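You operate a simulated robot arm through the tools that you are given. There is no shell and no other tool.

The job below is to be done with a simulated robot arm. You get a single attempt, and the scene is never put back.

## Task
The lit lane has run dry: release its cartons and pick the order.
Fine: pick into the orange tote; put the red lever back; press the green button once the cartons are in.

Only the result counts: the job must be done as asked and must still hold three seconds after the hand-in. Knocking over, shifting, dropping, spilling or breaking anything else fails it.

## Robot
A 5-joint arm with a two-finger parallel gripper, fixed in place. Base frame: the origin is on the floor under the middle of its stand, x ahead of it, y to its left, z up; the work surface is at about z = 0.33. Units: m, degrees, N and s.
It reaches about 1.134 m from its shoulder. Its first joint turns from -149.0 to 149.0 degrees. Payload 1.57 kg.
The TCP is the grasp point between the finger pads, 0.03 m short of the fingertips. In the tool frame z runs along the fingers and y along their closing line. The gripper opens to 0.11 m. The fingers are 0.024 m wide and 0.012 m thick; the gripper's body (0.048 by 0.112 m) begins 0.078 m behind the TCP.
Orientation is told as [roll, pitch, yaw] about the base's x, y, z axes, in that order, counted from this pose: with the fingers straight down and closing along the base's y, the tool's x points along the base's -x, its y along +y and its z along -z.

## Interface
- The arm moves only by the tool apply_moves. Its argument "plan" is a list that holds one entry, the list of rows, each a list of 7 numbers: the turn, a rotation vector about the tool's x, y, z in degrees, then the shift along the tool's x, y, z in m, then the finger opening in m, from 0 to 0.11. In form: [[[rx, ry, rz, tx, ty, tz, grip], ...]]. A call has 1 to 20 rows; each row is the pose to reach, as a shift and turn from the pose commanded when the call began, along the tool's axes at that moment. A row lasts 0.2 s, in which the tool goes at most 0.05 m and 8.6 degrees; a call with a longer step from one row to the next is refused whole, and so is a gripper value outside its range. A pose out of reach is approached as far as the arm can. The call stops where the force on the tool passes 40 N (or 10 N more than at its start, if that is more) or the arm is blocked; 0.2 s more then pass. Each finger travels about 0.072 m/s and halts on what it meets, pressing with about 29 N; the grip force reading is that of the motor and also rises with nothing between the fingers. The clock runs only during rows and for 0.2 s after the last one: add rows that repeat a pose to give the fingers time. The reply holds the time, the measured pose of the TCP, the force on the tool along the base axes, the opening and the grip force, in the units named above and with some noise, with the torque about the TCP (base axes, N m) and any sound that the robot's microphone picked up.
- Cameras (640 x 400 px; columns grow to the right, rows downward): "scene" is fixed at [0.2194, -0.6447, 1.3392]; the picture's right is [0.88, -0.48, 0.00], its down [-0.32, -0.58, -0.75] and it looks along [0.36, 0.66, -0.66] (base axes); focal length 373 px, centre (320, 200). "wrist" rides on the gripper at [0.07, 0.016, -0.141] in the tool frame; the picture's right is [-0.23, 0.97, 0.00], its down [-0.85, -0.20, -0.48] and it looks along [-0.47, -0.11, 0.88] (tool axes); focal length 222 px, centre (320, 200). There is no depth. A picture from a camera that has moved, and an enlarged one, comes with that camera's place and axes in the base frame and with its lens. The place of the scene camera against the robot may be out by one fixed shift of up to 0.012 m in any direction.
- capture(camera): a new picture of that camera. It takes no simulated time.
- slide_trunk(by): slides the trunk up (or, below 0, down) by that many m; the arm rides with it, the base frame stays. It gives what a move gives, with no picture.
- enlarge(camera, box): a new picture of the part [left, top, right, bottom] of that camera's present view, enlarged. It takes no simulated time.
- close_job(): hands the job in; it is judged then, once.

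Nothing tells you positions but the pictures and the camera data. Unless the task says otherwise, let go and move clear before handing in.

The tools are called as name(argument=value, ...) on one line, values as JSON. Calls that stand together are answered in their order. apply_moves: Moves the arm, as the interface text tells. Its arguments: {"type":"object","properties":{"plan":{"type":"array","items":{"type":"array","items":{"type":"array","items":{"type":"number"}}}}},"required":["plan"]} The other tools are called the same way: slide_trunk (by) moves the trunk up or down; capture (camera) takes a picture; enlarge (camera, box) takes an enlarged picture of a part of a camera's view; close_job () hands the job in.

At the start:

```text
time_s: 0.0
position: [0.6382, -0.2328, 1.0228]
ee_rot: [0.0, 0.0, 0.0]
force: [0.1, -0.4, 0.2]
torque: [0.0, 0.0, 0.0]
finger_gap: 0.1099
gripper_force: 0.1
trunk travel left (down, up): [-0.757, 0.213]
```

scene: 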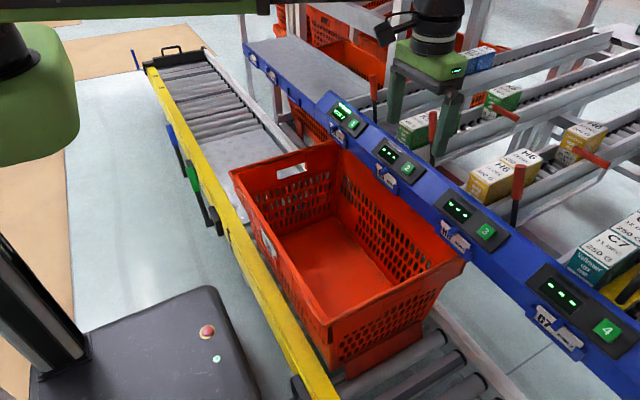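
wrist: 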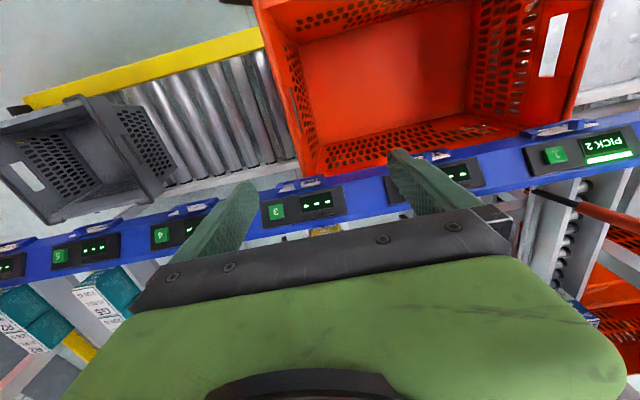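

I see a flow rack with numbered pick-to-light displays (lane 1 lit "PICK 2"), an orange tote on a roller conveyor, and red levers at the lanes. I will look closer at the displays and lanes before moving.

enlarge(camera="scene", box=[240, 0, 440, 125])

enlarge(camera="scene", box=[360, 0, 640, 175])

enlarge(camera="scene", box=[320, 90, 640, 290])

enlarge(camera="wrist", box=[440, 80, 640, 340])

```text
3.20 times, centred on (340, 62) of scene
camera zoom: at [0.2194, -0.6447, 1.3392], right [0.88, -0.48, 0.0], down [-0.32, -0.58, -0.75], along [0.36, 0.66, -0.66], focal length 1193 px, centre (256, 640)
```

zoom: 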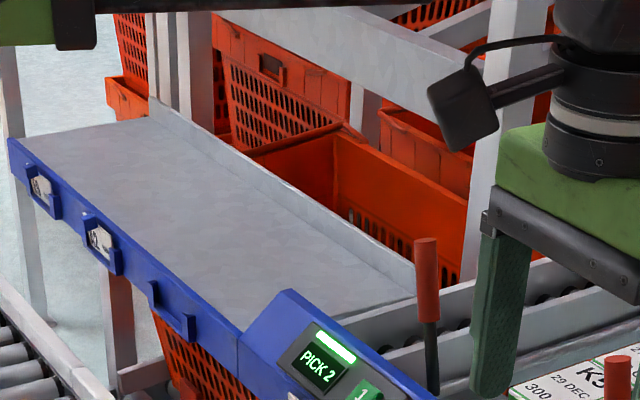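

```text
2.29 times, centred on (500, 88) of scene
camera zoom: at [0.2194, -0.6447, 1.3392], right [0.88, -0.48, 0.0], down [-0.32, -0.58, -0.75], along [0.36, 0.66, -0.66], focal length 852 px, centre (-91, 457)
```

zoom: 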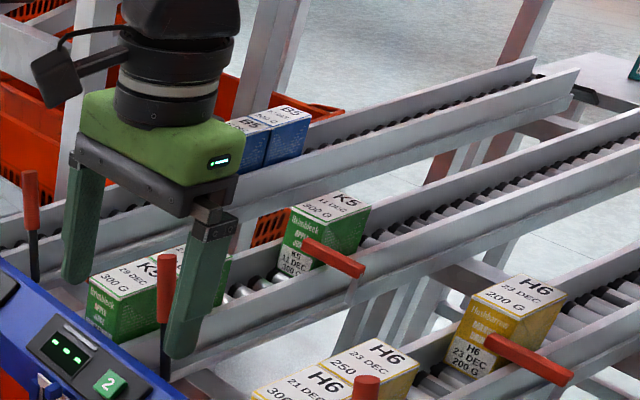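

```text
2.00 times, centred on (480, 190) of scene
camera zoom: at [0.2194, -0.6447, 1.3392], right [0.88, -0.48, 0.0], down [-0.32, -0.58, -0.75], along [0.36, 0.66, -0.66], focal length 746 px, centre (0, 220)
```

zoom: 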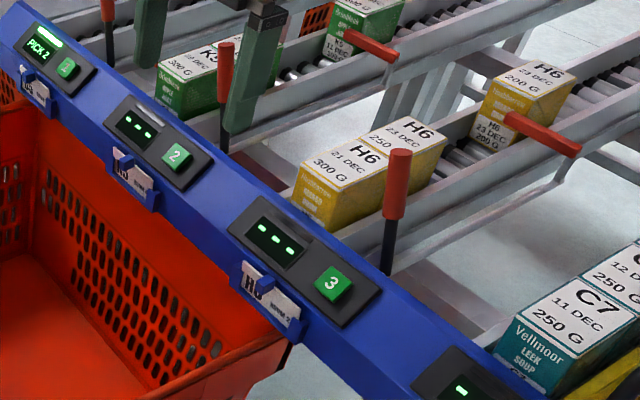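

```text
1.54 times, centred on (540, 210) of wrist
camera zoom: at [0.5692, -0.2166, 1.1658], right [0.23, 0.97, 0.0], down [0.85, -0.2, 0.48], along [0.47, -0.11, -0.88], focal length 342 px, centre (-18, 185)
```

zoom: 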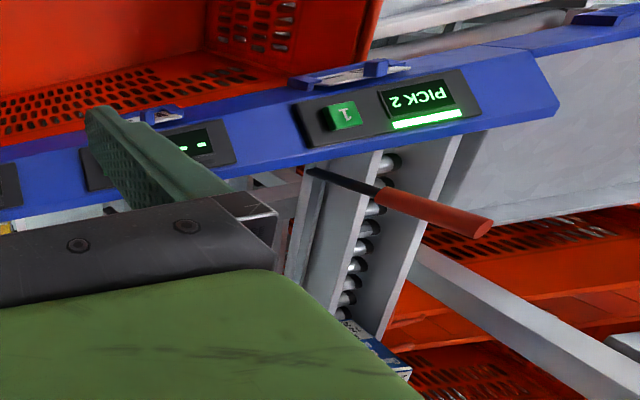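

Lane 1's display shows "PICK 2"; its cartons (blue B5) sit far back. I'll zoom in on labels and levers for details.

enlarge(camera="scene", box=[310, 70, 410, 132])

enlarge(camera="scene", box=[420, 30, 540, 105])

enlarge(camera="scene", box=[360, 140, 480, 260])

enlarge(camera="scene", box=[460, 180, 640, 400])

enlarge(camera="scene", box=[120, 30, 260, 240])

enlarge(camera="wrist", box=[0, 80, 200, 380])

```text
6.40 times, centred on (360, 101) of scene
camera zoom: at [0.2194, -0.6447, 1.3392], right [0.88, -0.48, 0.0], down [-0.32, -0.58, -0.75], along [0.36, 0.66, -0.66], focal length 2386 px, centre (64, 834)
```

zoom: 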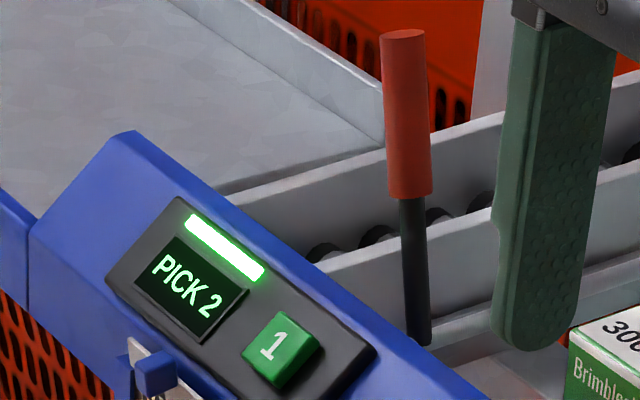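

```text
5.33 times, centred on (480, 68) of scene
camera zoom: at [0.2194, -0.6447, 1.3392], right [0.88, -0.48, 0.0], down [-0.32, -0.58, -0.75], along [0.36, 0.66, -0.66], focal length 1988 px, centre (-533, 907)
```

zoom: 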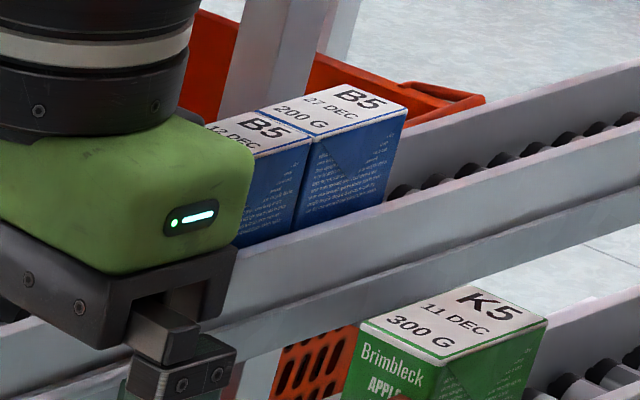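

```text
3.33 times, centred on (420, 200) of scene
camera zoom: at [0.2194, -0.6447, 1.3392], right [0.88, -0.48, 0.0], down [-0.32, -0.58, -0.75], along [0.36, 0.66, -0.66], focal length 1242 px, centre (-13, 200)
```

zoom: 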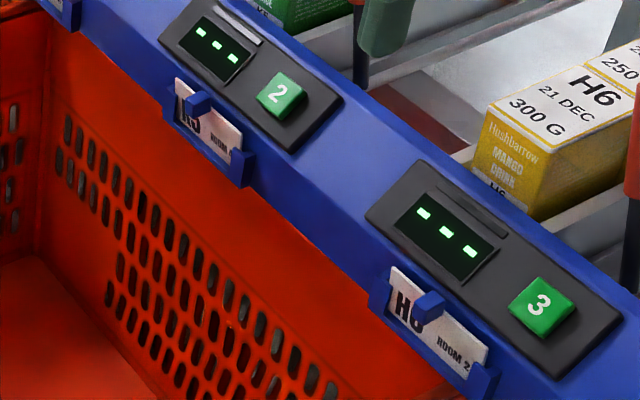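

```text
1.82 times, centred on (550, 290) of scene
camera zoom: at [0.2194, -0.6447, 1.3392], right [0.88, -0.48, 0.0], down [-0.32, -0.58, -0.75], along [0.36, 0.66, -0.66], focal length 678 px, centre (-98, 36)
```

zoom: 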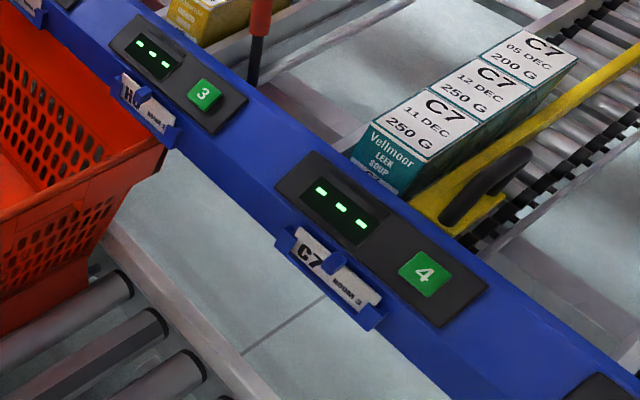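

```text
1.90 times, centred on (190, 135) of scene
camera zoom: at [0.2194, -0.6447, 1.3392], right [0.88, -0.48, 0.0], down [-0.32, -0.58, -0.75], along [0.36, 0.66, -0.66], focal length 710 px, centre (568, 324)
```

zoom: 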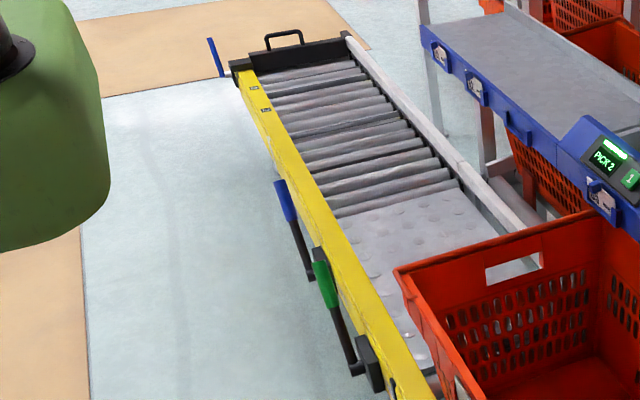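

```text
1.33 times, centred on (100, 230) of wrist
camera zoom: at [0.5692, -0.2166, 1.1658], right [0.23, 0.97, 0.0], down [0.85, -0.2, 0.48], along [0.47, -0.11, -0.88], focal length 296 px, centre (613, 160)
```

zoom: 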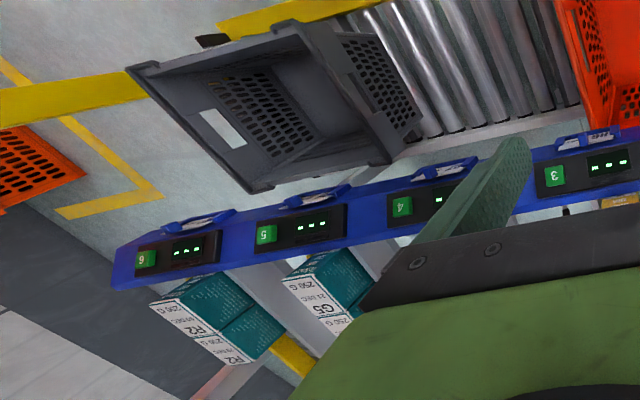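

Lane 1 (B5) cartons appear held far back while a red lever stands at the lane's front. I'll raise the gripper and shift it left to look over lane 1 from above with the wrist camera, which also clears the scene camera's view.

apply_moves(plan=[[[0, 0, 0, -0.007, 0.04, -0.014, 0.11], [0, 0, 0, -0.015, 0.08, -0.028, 0.11], [0, 0, 0, -0.022, 0.12, -0.042, 0.11], [0, 0, 0, -0.03, 0.16, -0.056, 0.11], [0, 0, 0, -0.037, 0.2, -0.07, 0.11], [0, 0, 0, -0.045, 0.24, -0.084, 0.11], [0, 0, 0, -0.052, 0.28, -0.098, 0.11], [0, 0, 0, -0.06, 0.32, -0.112, 0.11], [0, 0, 0, -0.067, 0.36, -0.126, 0.11]]])

capture(camera="scene")

capture(camera="wrist")

```text
time_s: 2.0
position: [0.7059, 0.1227, 1.0247]
ee_rot: [0.0, 0.0, 0.0]
force: [-0.4, 0.4, 0.6]
torque: [-0.02, 0.0, 0.04]
finger_gap: 0.11
gripper_force: 0.1
out of reach, approached as far as the arm can: row 1, 2, 3, 4, 5, 6, 7, 8, 9
trunk travel left (down, up): [-0.757, 0.213]
```

```text
taken
```

scene: 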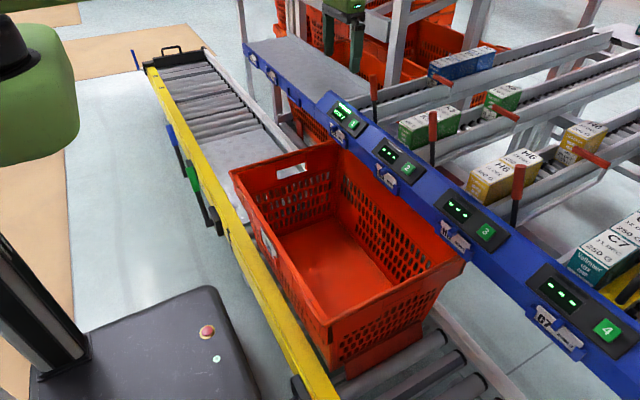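

```text
taken
camera wrist: at [0.6355, 0.1395, 1.1658], right [0.23, 0.97, 0.0], down [0.85, -0.2, 0.48], along [0.47, -0.11, -0.88], focal length 222 px, centre (320, 200)
```

wrist: 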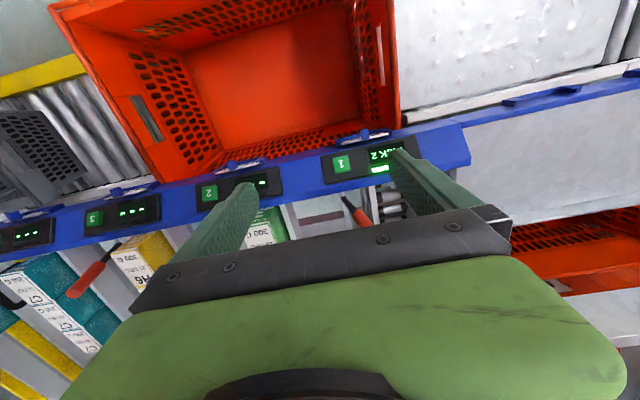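

The lane 1 view is now clear in the scene camera. I zoom in on it.

enlarge(camera="scene", box=[360, 20, 520, 120])

enlarge(camera="scene", box=[400, 70, 640, 220])

enlarge(camera="scene", box=[480, 0, 640, 100])

enlarge(camera="scene", box=[225, 100, 345, 220])

```text
4.00 times, centred on (440, 70) of scene
camera zoom: at [0.2194, -0.6447, 1.3392], right [0.88, -0.48, 0.0], down [-0.32, -0.58, -0.75], along [0.36, 0.66, -0.66], focal length 1491 px, centre (-160, 720)
```

zoom: 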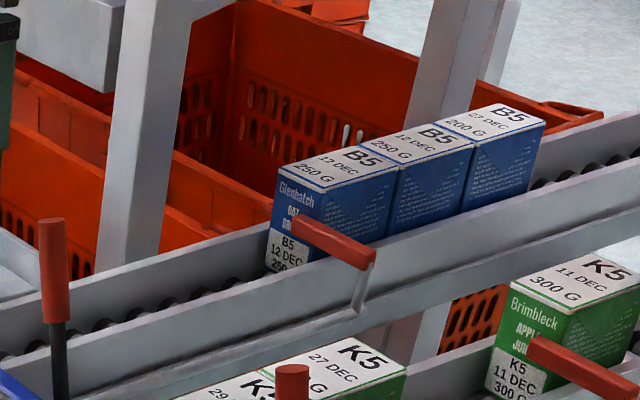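

```text
2.67 times, centred on (520, 145) of scene
camera zoom: at [0.2194, -0.6447, 1.3392], right [0.88, -0.48, 0.0], down [-0.32, -0.58, -0.75], along [0.36, 0.66, -0.66], focal length 994 px, centre (-213, 347)
```

zoom: 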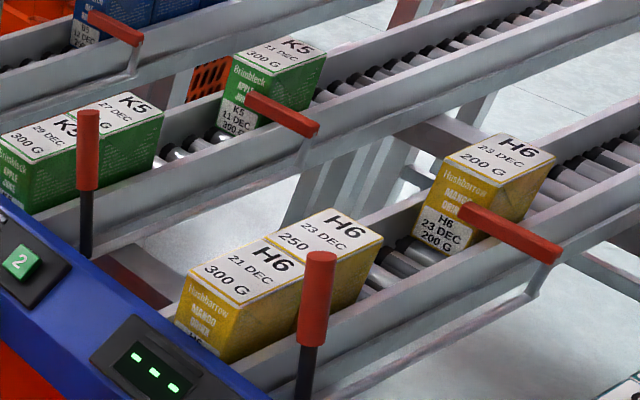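

```text
4.00 times, centred on (560, 50) of scene
camera zoom: at [0.2194, -0.6447, 1.3392], right [0.88, -0.48, 0.0], down [-0.32, -0.58, -0.75], along [0.36, 0.66, -0.66], focal length 1491 px, centre (-640, 800)
```

zoom: 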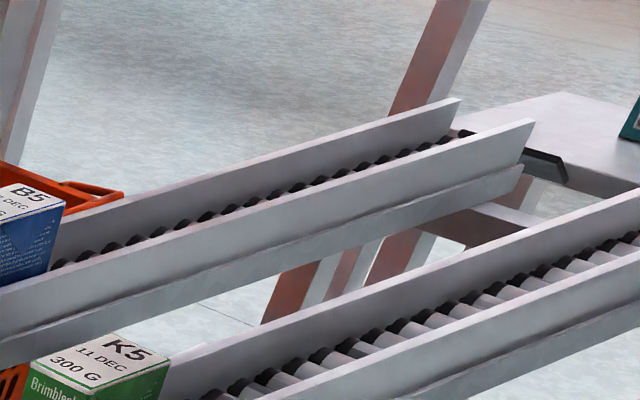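

```text
3.33 times, centred on (285, 160) of scene
camera zoom: at [0.2194, -0.6447, 1.3392], right [0.88, -0.48, 0.0], down [-0.32, -0.58, -0.75], along [0.36, 0.66, -0.66], focal length 1242 px, centre (437, 333)
```

zoom: 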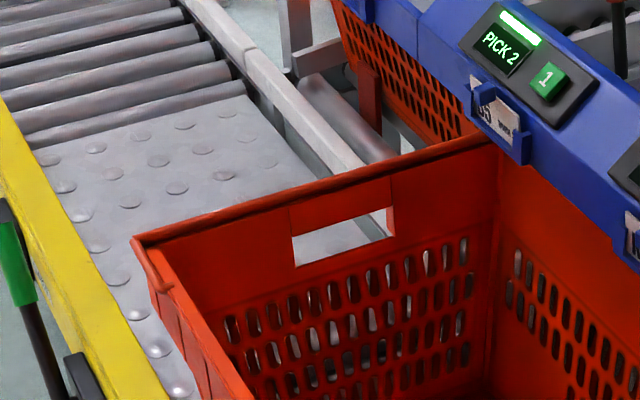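

Each lane has a red gate bar across it, linked by a rod under the right rail to a red-handled lever at the front. I zoom on the wrist view for lever 1, and raise the trunk for a better overview.

enlarge(camera="wrist", box=[250, 120, 450, 245])

slide_trunk(by=0.2)

capture(camera="wrist")

```text
3.20 times, centred on (350, 182) of wrist
camera zoom: at [0.6355, 0.1395, 1.1658], right [0.23, 0.97, 0.0], down [0.85, -0.2, 0.48], along [0.47, -0.11, -0.88], focal length 711 px, centre (224, 256)
```

zoom: 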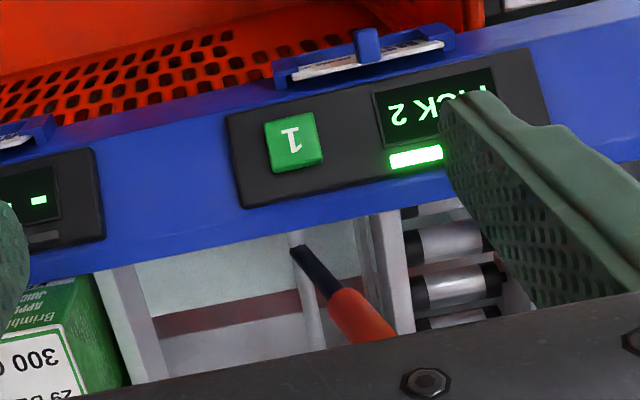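

```text
time_s: 4.2
position: [0.7046, 0.1228, 1.2224]
ee_rot: [0.0, 0.0, 0.1]
force: [0.5, 0.3, 0.1]
torque: [0.02, 0.01, -0.03]
finger_gap: 0.11
gripper_force: 0.0
trunk travel left (down, up): [-0.957, 0.013]
```

```text
taken
camera wrist: at [0.6353, 0.1389, 1.3658], right [0.23, 0.97, 0.0], down [0.85, -0.2, 0.48], along [0.47, -0.11, -0.88], focal length 222 px, centre (320, 200)
```

wrist: 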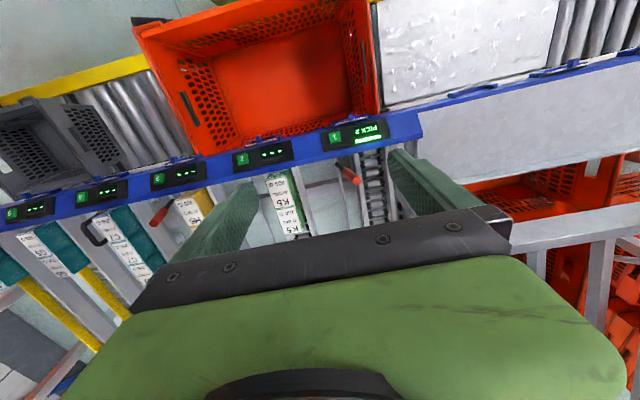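

The overview shows lane 1 with its lever just right (−y) of the lane's roller track. I tilt the gripper forward to see along lane 1 to the gate and cartons.

apply_moves(plan=[[[0, -8, 0, 0.02, 0, 0, 0.11], [0, -16, 0, 0.04, 0, 0, 0.11], [0, -24, 0, 0.06, 0, 0, 0.11], [0, -32, 0, 0.08, 0, 0, 0.11], [0, -40, 0, 0.1, 0, 0, 0.11], [0, -45, 0, 0.1, 0, 0, 0.11]]])

capture(camera="wrist")

capture(camera="scene")

```text
time_s: 5.6
position: [0.7164, 0.1623, 1.2935]
ee_rot: [0.0, -44.8, 0.1]
force: [-0.1, 0.1, -0.3]
torque: [0.0, -0.01, 0.01]
finger_gap: 0.11
gripper_force: 0.1
out of reach, approached as far as the arm can: row 2, 3, 4, 5, 6
trunk travel left (down, up): [-0.957, 0.013]
```

```text
taken
camera wrist: at [0.5667, 0.1789, 1.3447], right [0.16, 0.97, 0.16], down [0.27, -0.2, 0.94], along [0.95, -0.11, -0.29], focal length 222 px, centre (320, 200)
```

wrist: 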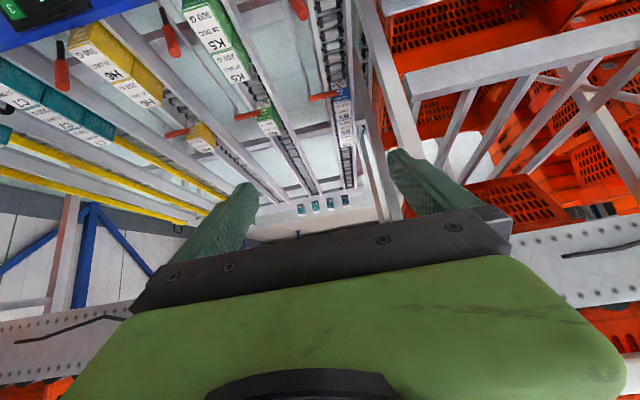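

```text
taken
```

scene: 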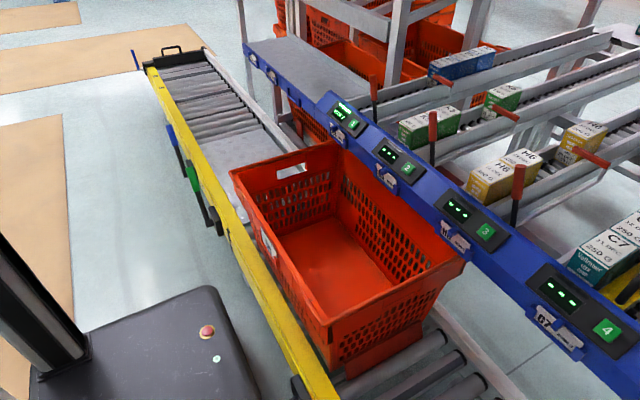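

The tilted (upside-down) wrist view shows lanes 1–6 with gates; lane 1's blue cartons are behind its gate. Let me zoom there.

enlarge(camera="wrist", box=[180, 0, 400, 138])

enlarge(camera="wrist", box=[290, 60, 390, 200])

enlarge(camera="wrist", box=[20, 0, 240, 138])

```text
2.90 times, centred on (290, 69) of wrist
camera zoom: at [0.5667, 0.1789, 1.3447], right [0.16, 0.97, 0.16], down [0.27, -0.2, 0.94], along [0.95, -0.11, -0.29], focal length 644 px, centre (407, 580)
```

zoom: 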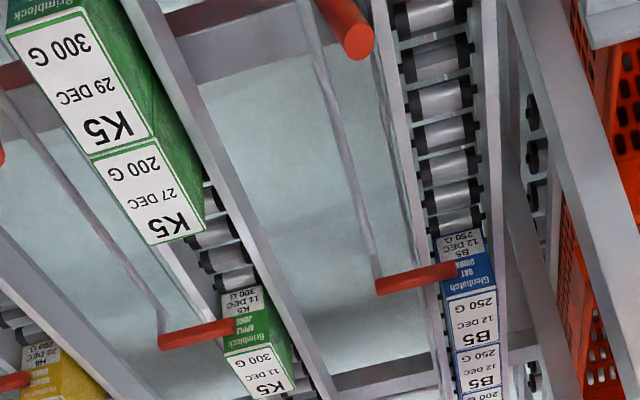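

```text
2.86 times, centred on (340, 130) of wrist
camera zoom: at [0.5667, 0.1789, 1.3447], right [0.16, 0.97, 0.16], down [0.27, -0.2, 0.94], along [0.95, -0.11, -0.29], focal length 635 px, centre (263, 400)
```

zoom: 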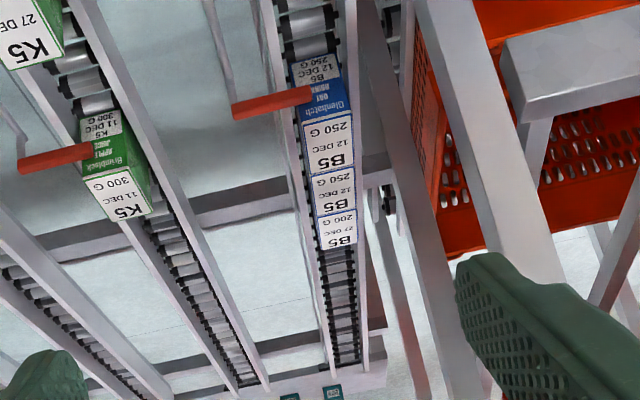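

```text
2.90 times, centred on (130, 69) of wrist
camera zoom: at [0.5667, 0.1789, 1.3447], right [0.16, 0.97, 0.16], down [0.27, -0.2, 0.94], along [0.95, -0.11, -0.29], focal length 644 px, centre (871, 580)
```

zoom: 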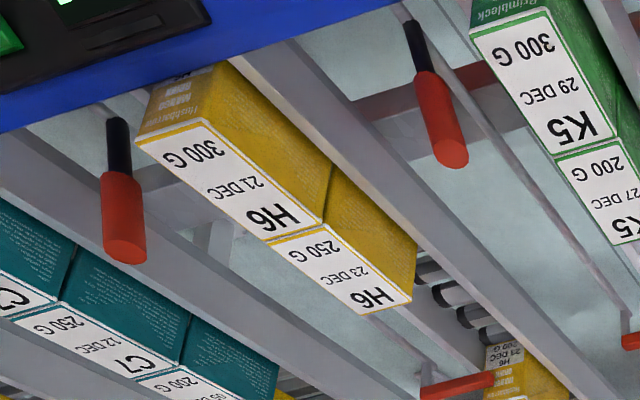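

I now understand the mechanism: each lever stands on a long rod running along x, and the gate bar hangs off the rod's far end. I place lever 1 from about (0.847, 0.136, 0.78) at its foot to (0.847, 0.174, 0.917) at its tip. Swinging it towards −y should lift the gate. First I return the gripper to vertical.

apply_moves(plan=[[[0, 7.5, 0, 0.009, 0, 0.017, 0.11], [0, 15, 0, 0.018, 0, 0.034, 0.11], [0, 22.5, 0, 0.027, 0, 0.051, 0.11], [0, 30, 0, 0.036, 0, 0.068, 0.11], [0, 37.5, 0, 0.045, 0, 0.085, 0.11], [0, 45, 0, 0.054, 0, 0.102, 0.11]]])

```text
time_s: 7.0
position: [0.7491, 0.1595, 1.2228]
ee_rot: [0.0, 0.1, 0.0]
force: [-0.9, -0.3, -0.1]
torque: [0.01, 0.01, 0.02]
finger_gap: 0.11
gripper_force: 0.0
out of reach, approached as far as the arm can: row 4, 5, 6
trunk travel left (down, up): [-0.957, 0.013]
```

The height did not follow my command (z stayed at 1.223, and at 1.025 before the trunk slide), so I suspect the arm itself moves only in a plane and height comes from the trunk. I test this with a small pure down move.

apply_moves(plan=[[[0, 0, 0, 0, 0, 0.03, 0.11], [0, 0, 0, 0, 0, 0.06, 0.11]]])

```text
time_s: 7.6
position: [0.7472, 0.1576, 1.2244]
ee_rot: [-0.1, -0.1, -0.1]
force: [0.3, -0.1, 0.3]
torque: [0.02, 0.0, -0.03]
finger_gap: 0.11
gripper_force: 0.1
out of reach, approached as far as the arm can: row 1, 2
trunk travel left (down, up): [-0.957, 0.013]
```

Confirmed: the arm moves horizontally (plus wrist pitch/roll), and height comes from the trunk. My plan is to turn the gripper 90° so the pads close along x, straddle lever 1's handle, then swing it about its rod. First I turn and move above the lever.

apply_moves(plan=[[[0, 0, -7.5, -0.008, 0.001, 0, 0.09], [0, 0, -15, -0.016, 0.001, 0, 0.09], [0, 0, -22.5, -0.025, 0.002, 0, 0.09], [0, 0, -30, -0.033, 0.002, 0, 0.09], [0, 0, -37.5, -0.041, 0.003, 0, 0.09], [0, 0, -45, -0.05, 0.004, 0, 0.09], [0, 0, -52.5, -0.058, 0.004, 0, 0.09], [0, 0, -60, -0.066, 0.005, 0, 0.09], [0, 0, -67.5, -0.074, 0.005, 0, 0.09], [0, 0, -75, -0.083, 0.006, 0, 0.09], [0, 0, -82.5, -0.091, 0.007, 0, 0.09], [0, 0, -90, -0.099, 0.007, 0, 0.09], [0, 0, -90, -0.099, 0.007, 0, 0.09]]])

capture(camera="wrist")

capture(camera="scene")

```text
time_s: 10.4
position: [0.8444, 0.1623, 1.2222]
ee_rot: [0.0, 0.0, 90.1]
force: [0.0, 1.1, -0.1]
torque: [-0.01, 0.01, 0.03]
finger_gap: 0.0901
gripper_force: 0.1
trunk travel left (down, up): [-0.957, 0.013]
```

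```text
taken
camera wrist: at [0.8278, 0.0932, 1.3659], right [-0.97, 0.23, 0.0], down [0.2, 0.86, 0.48], along [0.11, 0.47, -0.88], focal length 222 px, centre (320, 200)
```

wrist: 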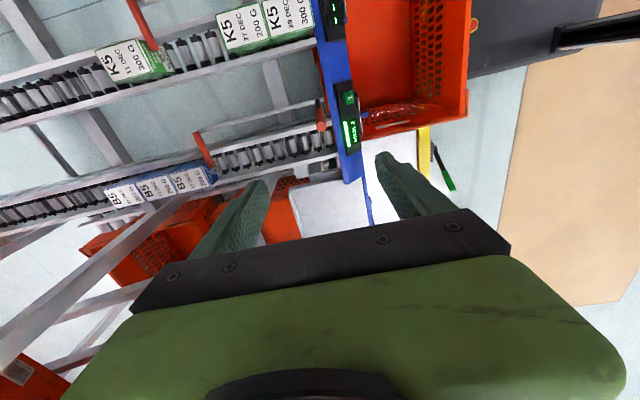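

```text
taken
```

scene: 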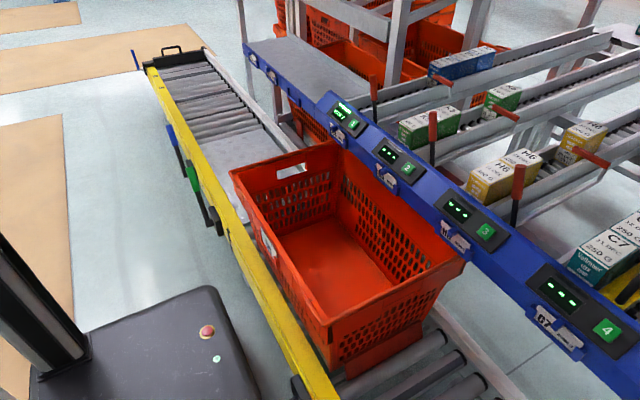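

This view looks straight onto lanes 1 and 2 from above. I zoom in to measure lever, rails and cartons more exactly.

enlarge(camera="wrist", box=[200, 60, 400, 185])

enlarge(camera="wrist", box=[80, 100, 280, 225])

enlarge(camera="wrist", box=[60, 0, 340, 110])

enlarge(camera="wrist", box=[310, 0, 490, 150])

```text
3.20 times, centred on (300, 122) of wrist
camera zoom: at [0.8278, 0.0932, 1.3659], right [-0.97, 0.23, 0.0], down [0.2, 0.86, 0.48], along [0.11, 0.47, -0.88], focal length 711 px, centre (384, 448)
```

zoom: 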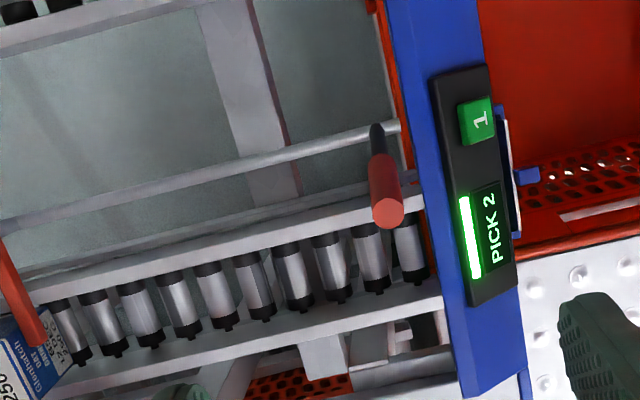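

```text
3.20 times, centred on (180, 162) of wrist
camera zoom: at [0.8278, 0.0932, 1.3659], right [-0.97, 0.23, 0.0], down [0.2, 0.86, 0.48], along [0.11, 0.47, -0.88], focal length 711 px, centre (768, 320)
```

zoom: 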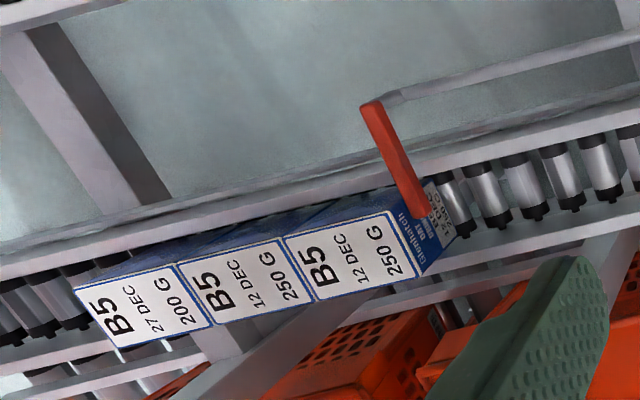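

```text
2.29 times, centred on (200, 55) of wrist
camera zoom: at [0.8278, 0.0932, 1.3659], right [-0.97, 0.23, 0.0], down [0.2, 0.86, 0.48], along [0.11, 0.47, -0.88], focal length 508 px, centre (594, 531)
```

zoom: 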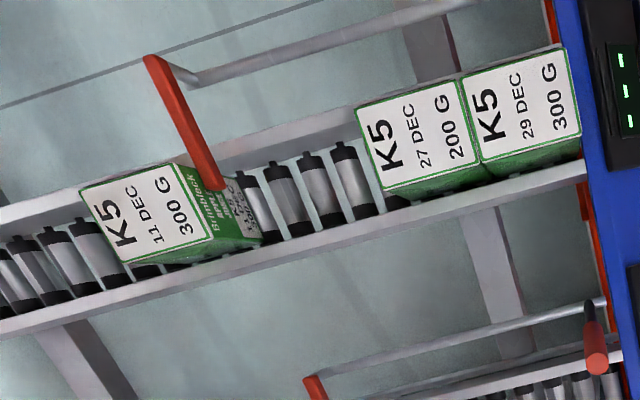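

```text
2.67 times, centred on (400, 75) of wrist
camera zoom: at [0.8278, 0.0932, 1.3659], right [-0.97, 0.23, 0.0], down [0.2, 0.86, 0.48], along [0.11, 0.47, -0.88], focal length 592 px, centre (107, 533)
```

zoom: 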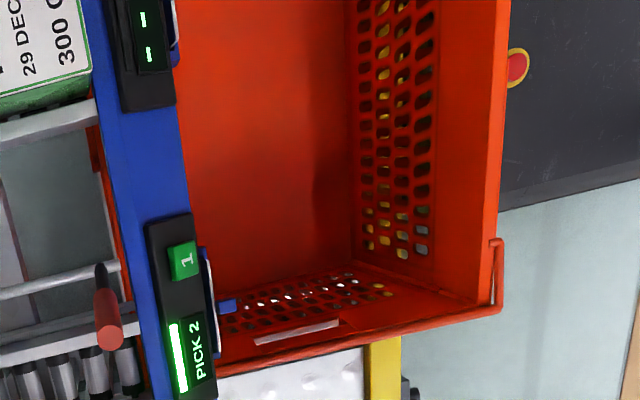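

Lever 1's handle tip measures (0.846, 0.173, 0.917), its rod at about (y 0.138, z 0.785). The gripper is directly over it, so I lower the trunk in two steps, checking in between.

slide_trunk(by=-0.24)

capture(camera="wrist")

capture(camera="scene")

```text
time_s: 12.9
position: [0.845, 0.1636, 0.9838]
ee_rot: [0.0, 0.0, 90.1]
force: [-0.2, 1.2, 1.0]
torque: [0.0, -0.01, 0.02]
finger_gap: 0.09
gripper_force: 0.0
trunk travel left (down, up): [-0.717, 0.253]
```

```text
taken
camera wrist: at [0.8278, 0.0932, 1.1259], right [-0.97, 0.23, 0.0], down [0.2, 0.85, 0.48], along [0.11, 0.47, -0.88], focal length 222 px, centre (320, 200)
```

wrist: 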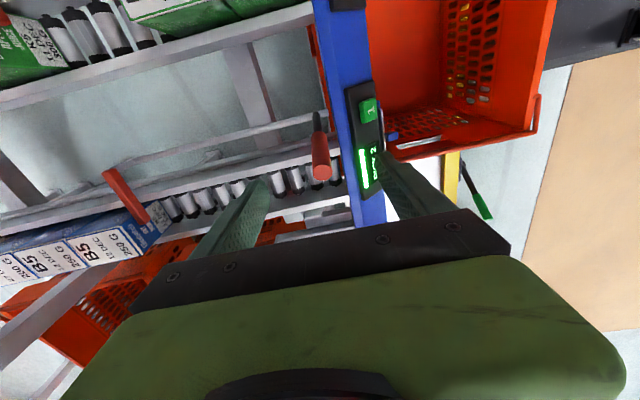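

```text
taken
```

scene: 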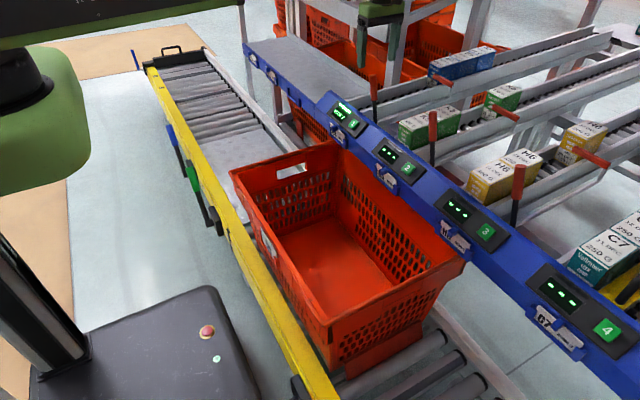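

The handle sits between the fingers as planned (tip re-measured at about (0.845, 0.174, 0.911)). I lower the rest of the way and close on the handle.

slide_trunk(by=-0.094)

capture(camera="wrist")

enlarge(camera="scene", box=[320, 40, 480, 140])

```text
time_s: 14.2
position: [0.8438, 0.1628, 0.8908]
ee_rot: [0.0, 0.0, 90.0]
force: [0.0, -0.2, -0.4]
torque: [0.05, 0.02, 0.0]
finger_gap: 0.09
gripper_force: 0.0
trunk travel left (down, up): [-0.623, 0.347]
```

```text
taken
camera wrist: at [0.8278, 0.0932, 1.0319], right [-0.97, 0.23, 0.0], down [0.2, 0.85, 0.48], along [0.11, 0.47, -0.88], focal length 222 px, centre (320, 200)
```

wrist: 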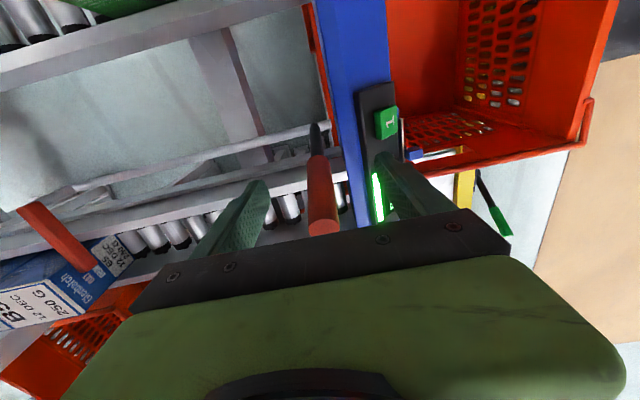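

```text
4.00 times, centred on (400, 90) of scene
camera zoom: at [0.2194, -0.6447, 1.3392], right [0.88, -0.48, 0.0], down [-0.32, -0.58, -0.75], along [0.36, 0.66, -0.66], focal length 1491 px, centre (0, 640)
```

zoom: 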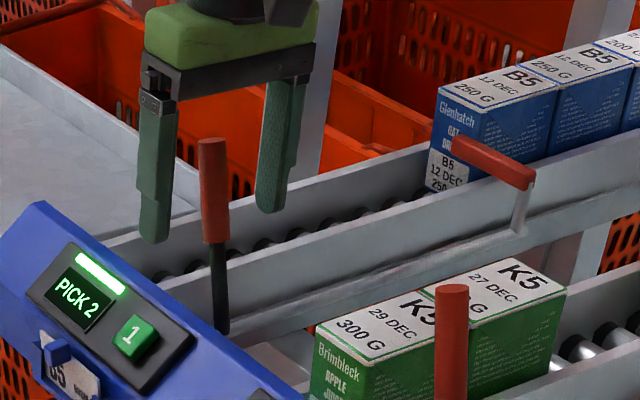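

The handle is between the pads in x and well aligned in y. I close the fingers on it.

apply_moves(plan=[[[0, 0, 0, -0.003, -0.001, 0, 0.07], [0, 0, 0, -0.003, -0.001, 0, 0.04], [0, 0, 0, -0.003, -0.001, 0, 0.01], [0, 0, 0, -0.003, -0.001, 0, 0.01], [0, 0, 0, -0.003, -0.001, 0, 0.01]]])

capture(camera="wrist")

```text
time_s: 15.3
position: [0.8446, 0.1659, 0.8898]
ee_rot: [0.1, 0.0, 90.1]
force: [-9.9, -1.6, -7.5]
torque: [0.02, -0.19, 0.08]
finger_gap: 0.0196
gripper_force: 33.7
trunk travel left (down, up): [-0.623, 0.347]
```

```text
taken
camera wrist: at [0.8277, 0.0961, 1.032], right [-0.97, 0.23, 0.0], down [0.2, 0.86, 0.48], along [0.11, 0.47, -0.88], focal length 222 px, centre (320, 200)
```

wrist: 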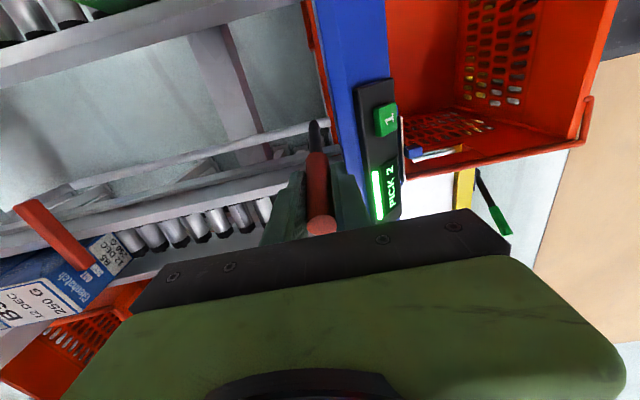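

The handle is gripped (gap 0.020). I now ease the lever towards −y a few centimetres and read the forces.

apply_moves(plan=[[[0, 0, 0, 0.007, 0, 0, 0.01], [0, 0, 0, 0.014, 0, 0, 0.01], [0, 0, 0, 0.021, 0, 0, 0.01], [0, 0, 0, 0.028, 0, 0, 0.01], [0, 0, 0, 0.035, 0, 0, 0.01]]])

capture(camera="wrist")

enlarge(camera="scene", box=[320, 40, 480, 140])

```text
time_s: 16.6
position: [0.8456, 0.1298, 0.8902]
ee_rot: [0.0, 0.2, 89.9]
force: [-12.5, -1.5, 0.7]
torque: [-0.11, -0.12, 0.11]
finger_gap: 0.0214
gripper_force: 6.3
trunk travel left (down, up): [-0.623, 0.347]
```

```text
taken
camera wrist: at [0.8279, 0.0607, 1.0329], right [-0.97, 0.23, 0.0], down [0.2, 0.86, 0.48], along [0.11, 0.46, -0.88], focal length 222 px, centre (320, 200)
```

wrist: 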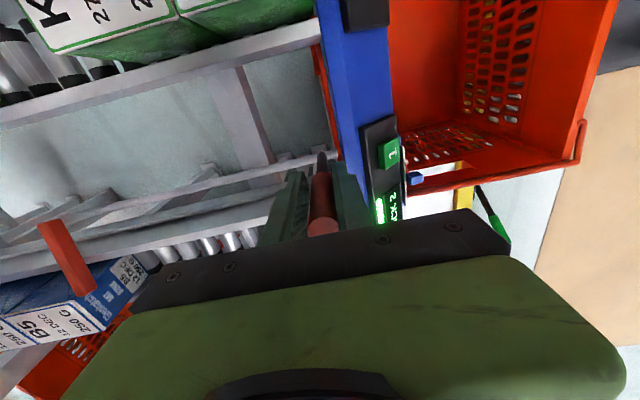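

```text
4.00 times, centred on (400, 90) of scene
camera zoom: at [0.2194, -0.6447, 1.3392], right [0.88, -0.48, 0.0], down [-0.32, -0.58, -0.75], along [0.36, 0.66, -0.66], focal length 1491 px, centre (0, 640)
```

zoom: 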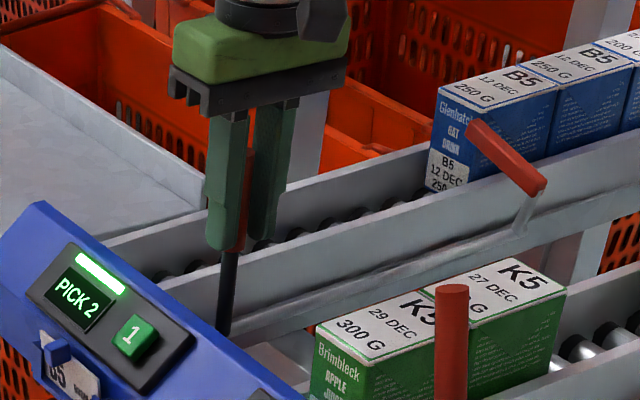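

The lever follows and the gate bar is rising. I continue towards −y.

apply_moves(plan=[[[0, 0, 0, 0.007, 0, 0, 0.01], [0, 0, 0, 0.014, 0, 0, 0.01], [0, 0, 0, 0.021, 0, 0, 0.01], [0, 0, 0, 0.028, 0, 0, 0.01], [0, 0, 0, 0.035, 0, 0, 0.01]]])

enlarge(camera="scene", box=[320, 40, 480, 140])

```text
time_s: 17.8
position: [0.8451, 0.0969, 0.8905]
ee_rot: [0.0, 0.0, 90.0]
force: [-12.6, 0.8, -1.8]
torque: [0.09, -0.35, 0.12]
finger_gap: 0.0215
gripper_force: 6.2
trunk travel left (down, up): [-0.623, 0.347]
```

```text
4.00 times, centred on (400, 90) of scene
camera zoom: at [0.2194, -0.6447, 1.3392], right [0.88, -0.48, 0.0], down [-0.32, -0.58, -0.75], along [0.36, 0.66, -0.66], focal length 1491 px, centre (0, 640)
```

zoom: 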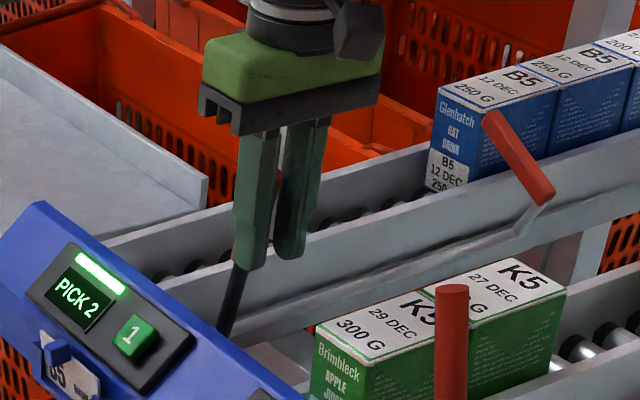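

The gate is lifting further; no strong resistance. I lower the trunk slightly to follow the handle's arc and keep going.

slide_trunk(by=-0.012)

apply_moves(plan=[[[0, 0, 0, 0.007, 0, 0, 0.01], [0, 0, 0, 0.014, 0, 0, 0.01], [0, 0, 0, 0.021, 0, 0, 0.01], [0, 0, 0, 0.028, 0, 0, 0.01]]])

enlarge(camera="scene", box=[320, 40, 480, 140])

```text
time_s: 18.4
position: [0.8446, 0.0955, 0.8786]
ee_rot: [0.0, 0.0, 90.1]
force: [-12.3, -2.8, -1.1]
torque: [-0.1, -0.42, 0.16]
finger_gap: 0.0214
gripper_force: 6.5
trunk travel left (down, up): [-0.611, 0.359]
```

```text
time_s: 19.4
position: [0.8449, 0.07, 0.8781]
ee_rot: [0.0, 0.0, 89.9]
force: [-12.6, 4.3, -1.5]
torque: [-0.11, -0.35, 0.07]
finger_gap: 0.0213
gripper_force: 6.6
trunk travel left (down, up): [-0.611, 0.359]
```

```text
4.00 times, centred on (400, 90) of scene
camera zoom: at [0.2194, -0.6447, 1.3392], right [0.88, -0.48, 0.0], down [-0.32, -0.58, -0.75], along [0.36, 0.66, -0.66], focal length 1491 px, centre (0, 640)
```

zoom: 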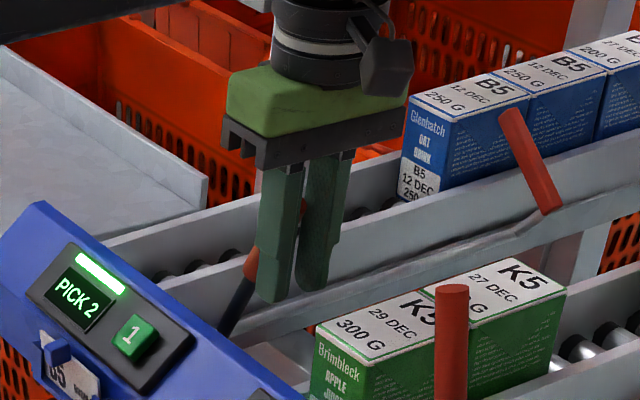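

The gate has cleared and the B5 cartons have started rolling. I hold the lever here while they come down.

apply_moves(plan=[[[0, 0, 0, 0.002, 0, 0, 0.01], [0, 0, 0, 0.004, 0, 0, 0.01], [0, 0, 0, 0.004, 0, 0, 0.01], [0, 0, 0, 0.004, 0, 0, 0.01], [0, 0, 0, 0.004, 0, 0, 0.01], [0, 0, 0, 0.004, 0, 0, 0.01], [0, 0, 0, 0.004, 0, 0, 0.01], [0, 0, 0, 0.004, 0, 0, 0.01]]])

enlarge(camera="scene", box=[320, 20, 520, 145])

capture(camera="wrist")

```text
time_s: 21.1
position: [0.8455, 0.0645, 0.8787]
ee_rot: [-0.1, 0.0, 90.0]
force: [-12.4, 1.2, 0.8]
torque: [-0.08, -0.42, 0.11]
finger_gap: 0.0208
gripper_force: 5.9
trunk travel left (down, up): [-0.611, 0.359]
```

```text
3.20 times, centred on (420, 82) of scene
camera zoom: at [0.2194, -0.6447, 1.3392], right [0.88, -0.48, 0.0], down [-0.32, -0.58, -0.75], along [0.36, 0.66, -0.66], focal length 1193 px, centre (0, 576)
```

zoom: 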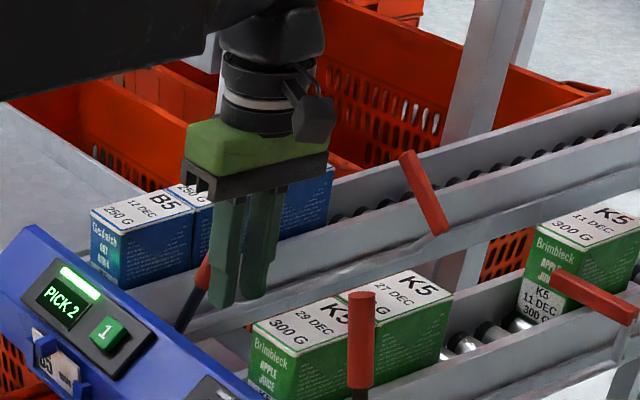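

```text
taken
camera wrist: at [0.8285, -0.0053, 1.0207], right [-0.97, 0.23, 0.0], down [0.2, 0.86, 0.48], along [0.11, 0.47, -0.88], focal length 222 px, centre (320, 200)
```

wrist: 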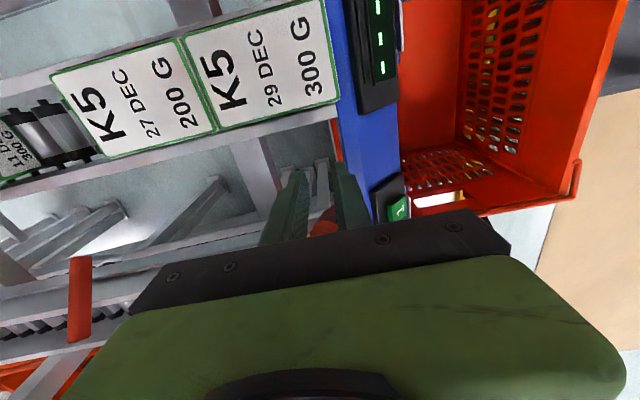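

All three B5 cartons are now at the front of lane 1. I swing the lever back the way it came.

apply_moves(plan=[[[0, 0, 0, -0.007, 0, 0, 0.01], [0, 0, 0, -0.014, 0, 0, 0.01], [0, 0, 0, -0.021, 0, 0, 0.01], [0, 0, 0, -0.028, 0, 0, 0.01], [0, 0, 0, -0.035, 0, 0, 0.01]]])

slide_trunk(by=0.012)

enlarge(camera="scene", box=[320, 20, 520, 145])

```text
time_s: 22.4
position: [0.8457, 0.0983, 0.8785]
ee_rot: [-0.1, 0.0, 89.9]
force: [-12.6, -2.2, 1.6]
torque: [-0.06, -0.32, 0.09]
finger_gap: 0.0212
gripper_force: 6.7
trunk travel left (down, up): [-0.611, 0.359]
```

```text
time_s: 22.9
position: [0.8459, 0.0997, 0.8903]
ee_rot: [0.0, 0.0, 90.0]
force: [-13.0, 0.5, 0.9]
torque: [0.15, -0.1, 0.15]
finger_gap: 0.0212
gripper_force: 5.8
trunk travel left (down, up): [-0.623, 0.347]
```

```text
3.20 times, centred on (420, 82) of scene
camera zoom: at [0.2194, -0.6447, 1.3392], right [0.88, -0.48, 0.0], down [-0.32, -0.58, -0.75], along [0.36, 0.66, -0.66], focal length 1193 px, centre (0, 576)
```

zoom: 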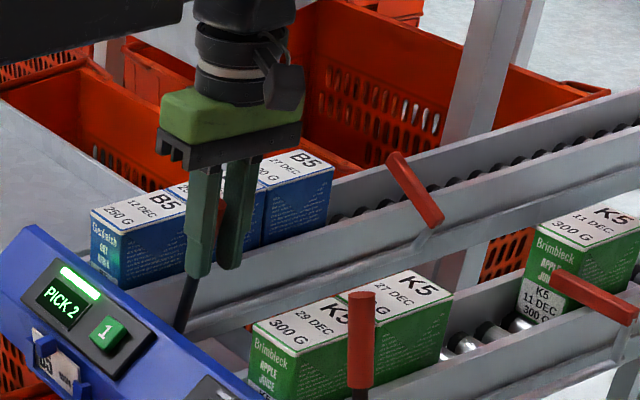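

The gate is coming down again. I move the lever the rest of the way to its original tilt.

apply_moves(plan=[[[0, 0, 0, -0.007, 0, 0, 0.01], [0, 0, 0, -0.014, 0, 0, 0.01], [0, 0, 0, -0.021, 0, 0, 0.01], [0, 0, 0, -0.028, 0, 0, 0.01], [0, 0, 0, -0.035, 0, 0, 0.01], [0, 0, 0, -0.042, 0, 0, 0.01], [0, 0, 0, -0.049, 0, 0, 0.01], [0, 0, 0, -0.055, 0, 0, 0.01], [0, 0, 0, -0.06, 0, 0, 0.01], [0, 0, 0, -0.064, 0, 0, 0.01], [0, 0, 0, -0.067, 0, 0, 0.01], [0, 0, 0, -0.07, 0, 0, 0.01], [0, 0, 0, -0.07, 0, 0, 0.01]]])

enlarge(camera="scene", box=[320, 20, 520, 145])

capture(camera="wrist")

```text
time_s: 25.8
position: [0.8448, 0.1695, 0.8914]
ee_rot: [-0.1, 0.1, 90.0]
force: [-11.3, -3.9, 0.0]
torque: [-0.03, 0.08, -0.04]
finger_gap: 0.0208
gripper_force: 6.6
trunk travel left (down, up): [-0.623, 0.347]
```

```text
3.20 times, centred on (420, 82) of scene
camera zoom: at [0.2194, -0.6447, 1.3392], right [0.88, -0.48, 0.0], down [-0.32, -0.58, -0.75], along [0.36, 0.66, -0.66], focal length 1193 px, centre (0, 576)
```

zoom: 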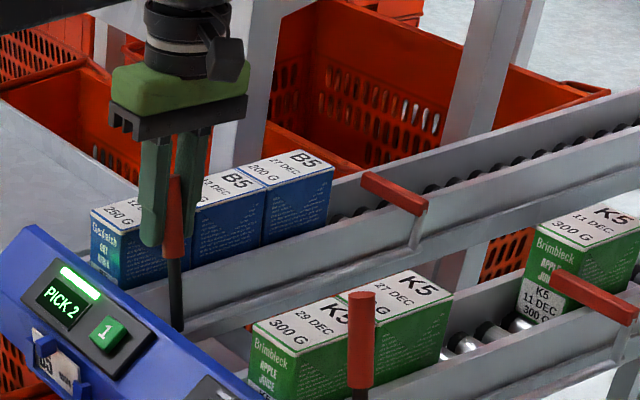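

```text
taken
camera wrist: at [0.8279, 0.0999, 1.0327], right [-0.97, 0.23, 0.0], down [0.2, 0.85, 0.48], along [0.11, 0.47, -0.88], focal length 222 px, centre (320, 200)
```

wrist: 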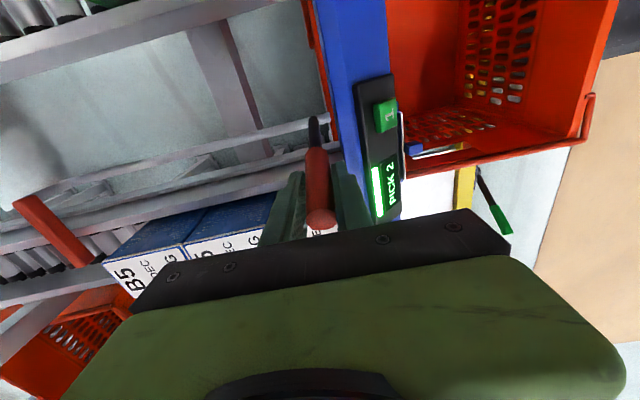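

The gate bar lies across the lane again and the lever is back at its original tilt. I open the fingers and rise clear.

apply_moves(plan=[[[0, 0, 0, 0.001, 0, 0, 0.03], [0, 0, 0, 0.003, 0, 0, 0.06], [0, 0, 0, 0.003, 0, 0, 0.09], [0, 0, 0, 0.003, 0, 0, 0.09]]])

slide_trunk(by=0.15)

capture(camera="wrist")

capture(camera="scene")

```text
time_s: 26.8
position: [0.8461, 0.1678, 0.8891]
ee_rot: [0.0, 0.0, 90.0]
force: [-0.6, 0.2, -0.6]
torque: [0.02, -0.02, 0.02]
finger_gap: 0.09
gripper_force: 0.1
trunk travel left (down, up): [-0.623, 0.347]
```

```text
time_s: 28.5
position: [0.8447, 0.1664, 1.0395]
ee_rot: [0.1, 0.1, 90.1]
force: [0.1, -1.4, 0.2]
torque: [-0.03, -0.03, -0.01]
finger_gap: 0.09
gripper_force: 0.1
trunk travel left (down, up): [-0.773, 0.197]
```

```text
taken
camera wrist: at [0.8286, 0.097, 1.1818], right [-0.97, 0.23, 0.0], down [0.2, 0.86, 0.48], along [0.11, 0.47, -0.88], focal length 222 px, centre (320, 200)
```

wrist: 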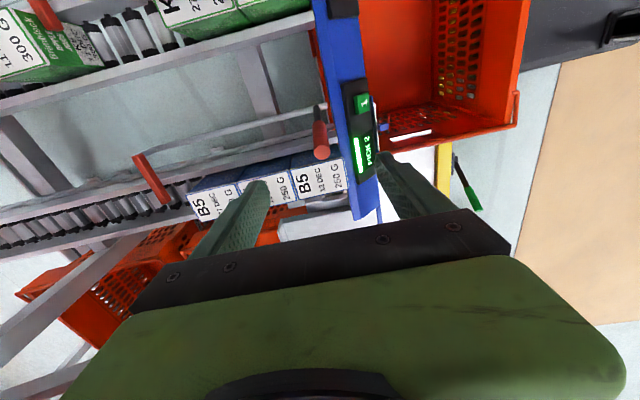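

```text
taken
```

scene: 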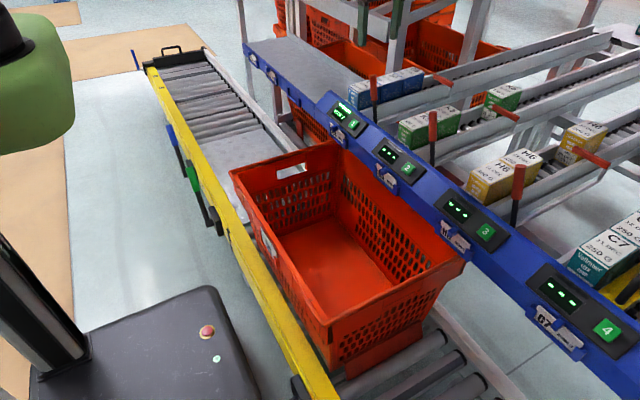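

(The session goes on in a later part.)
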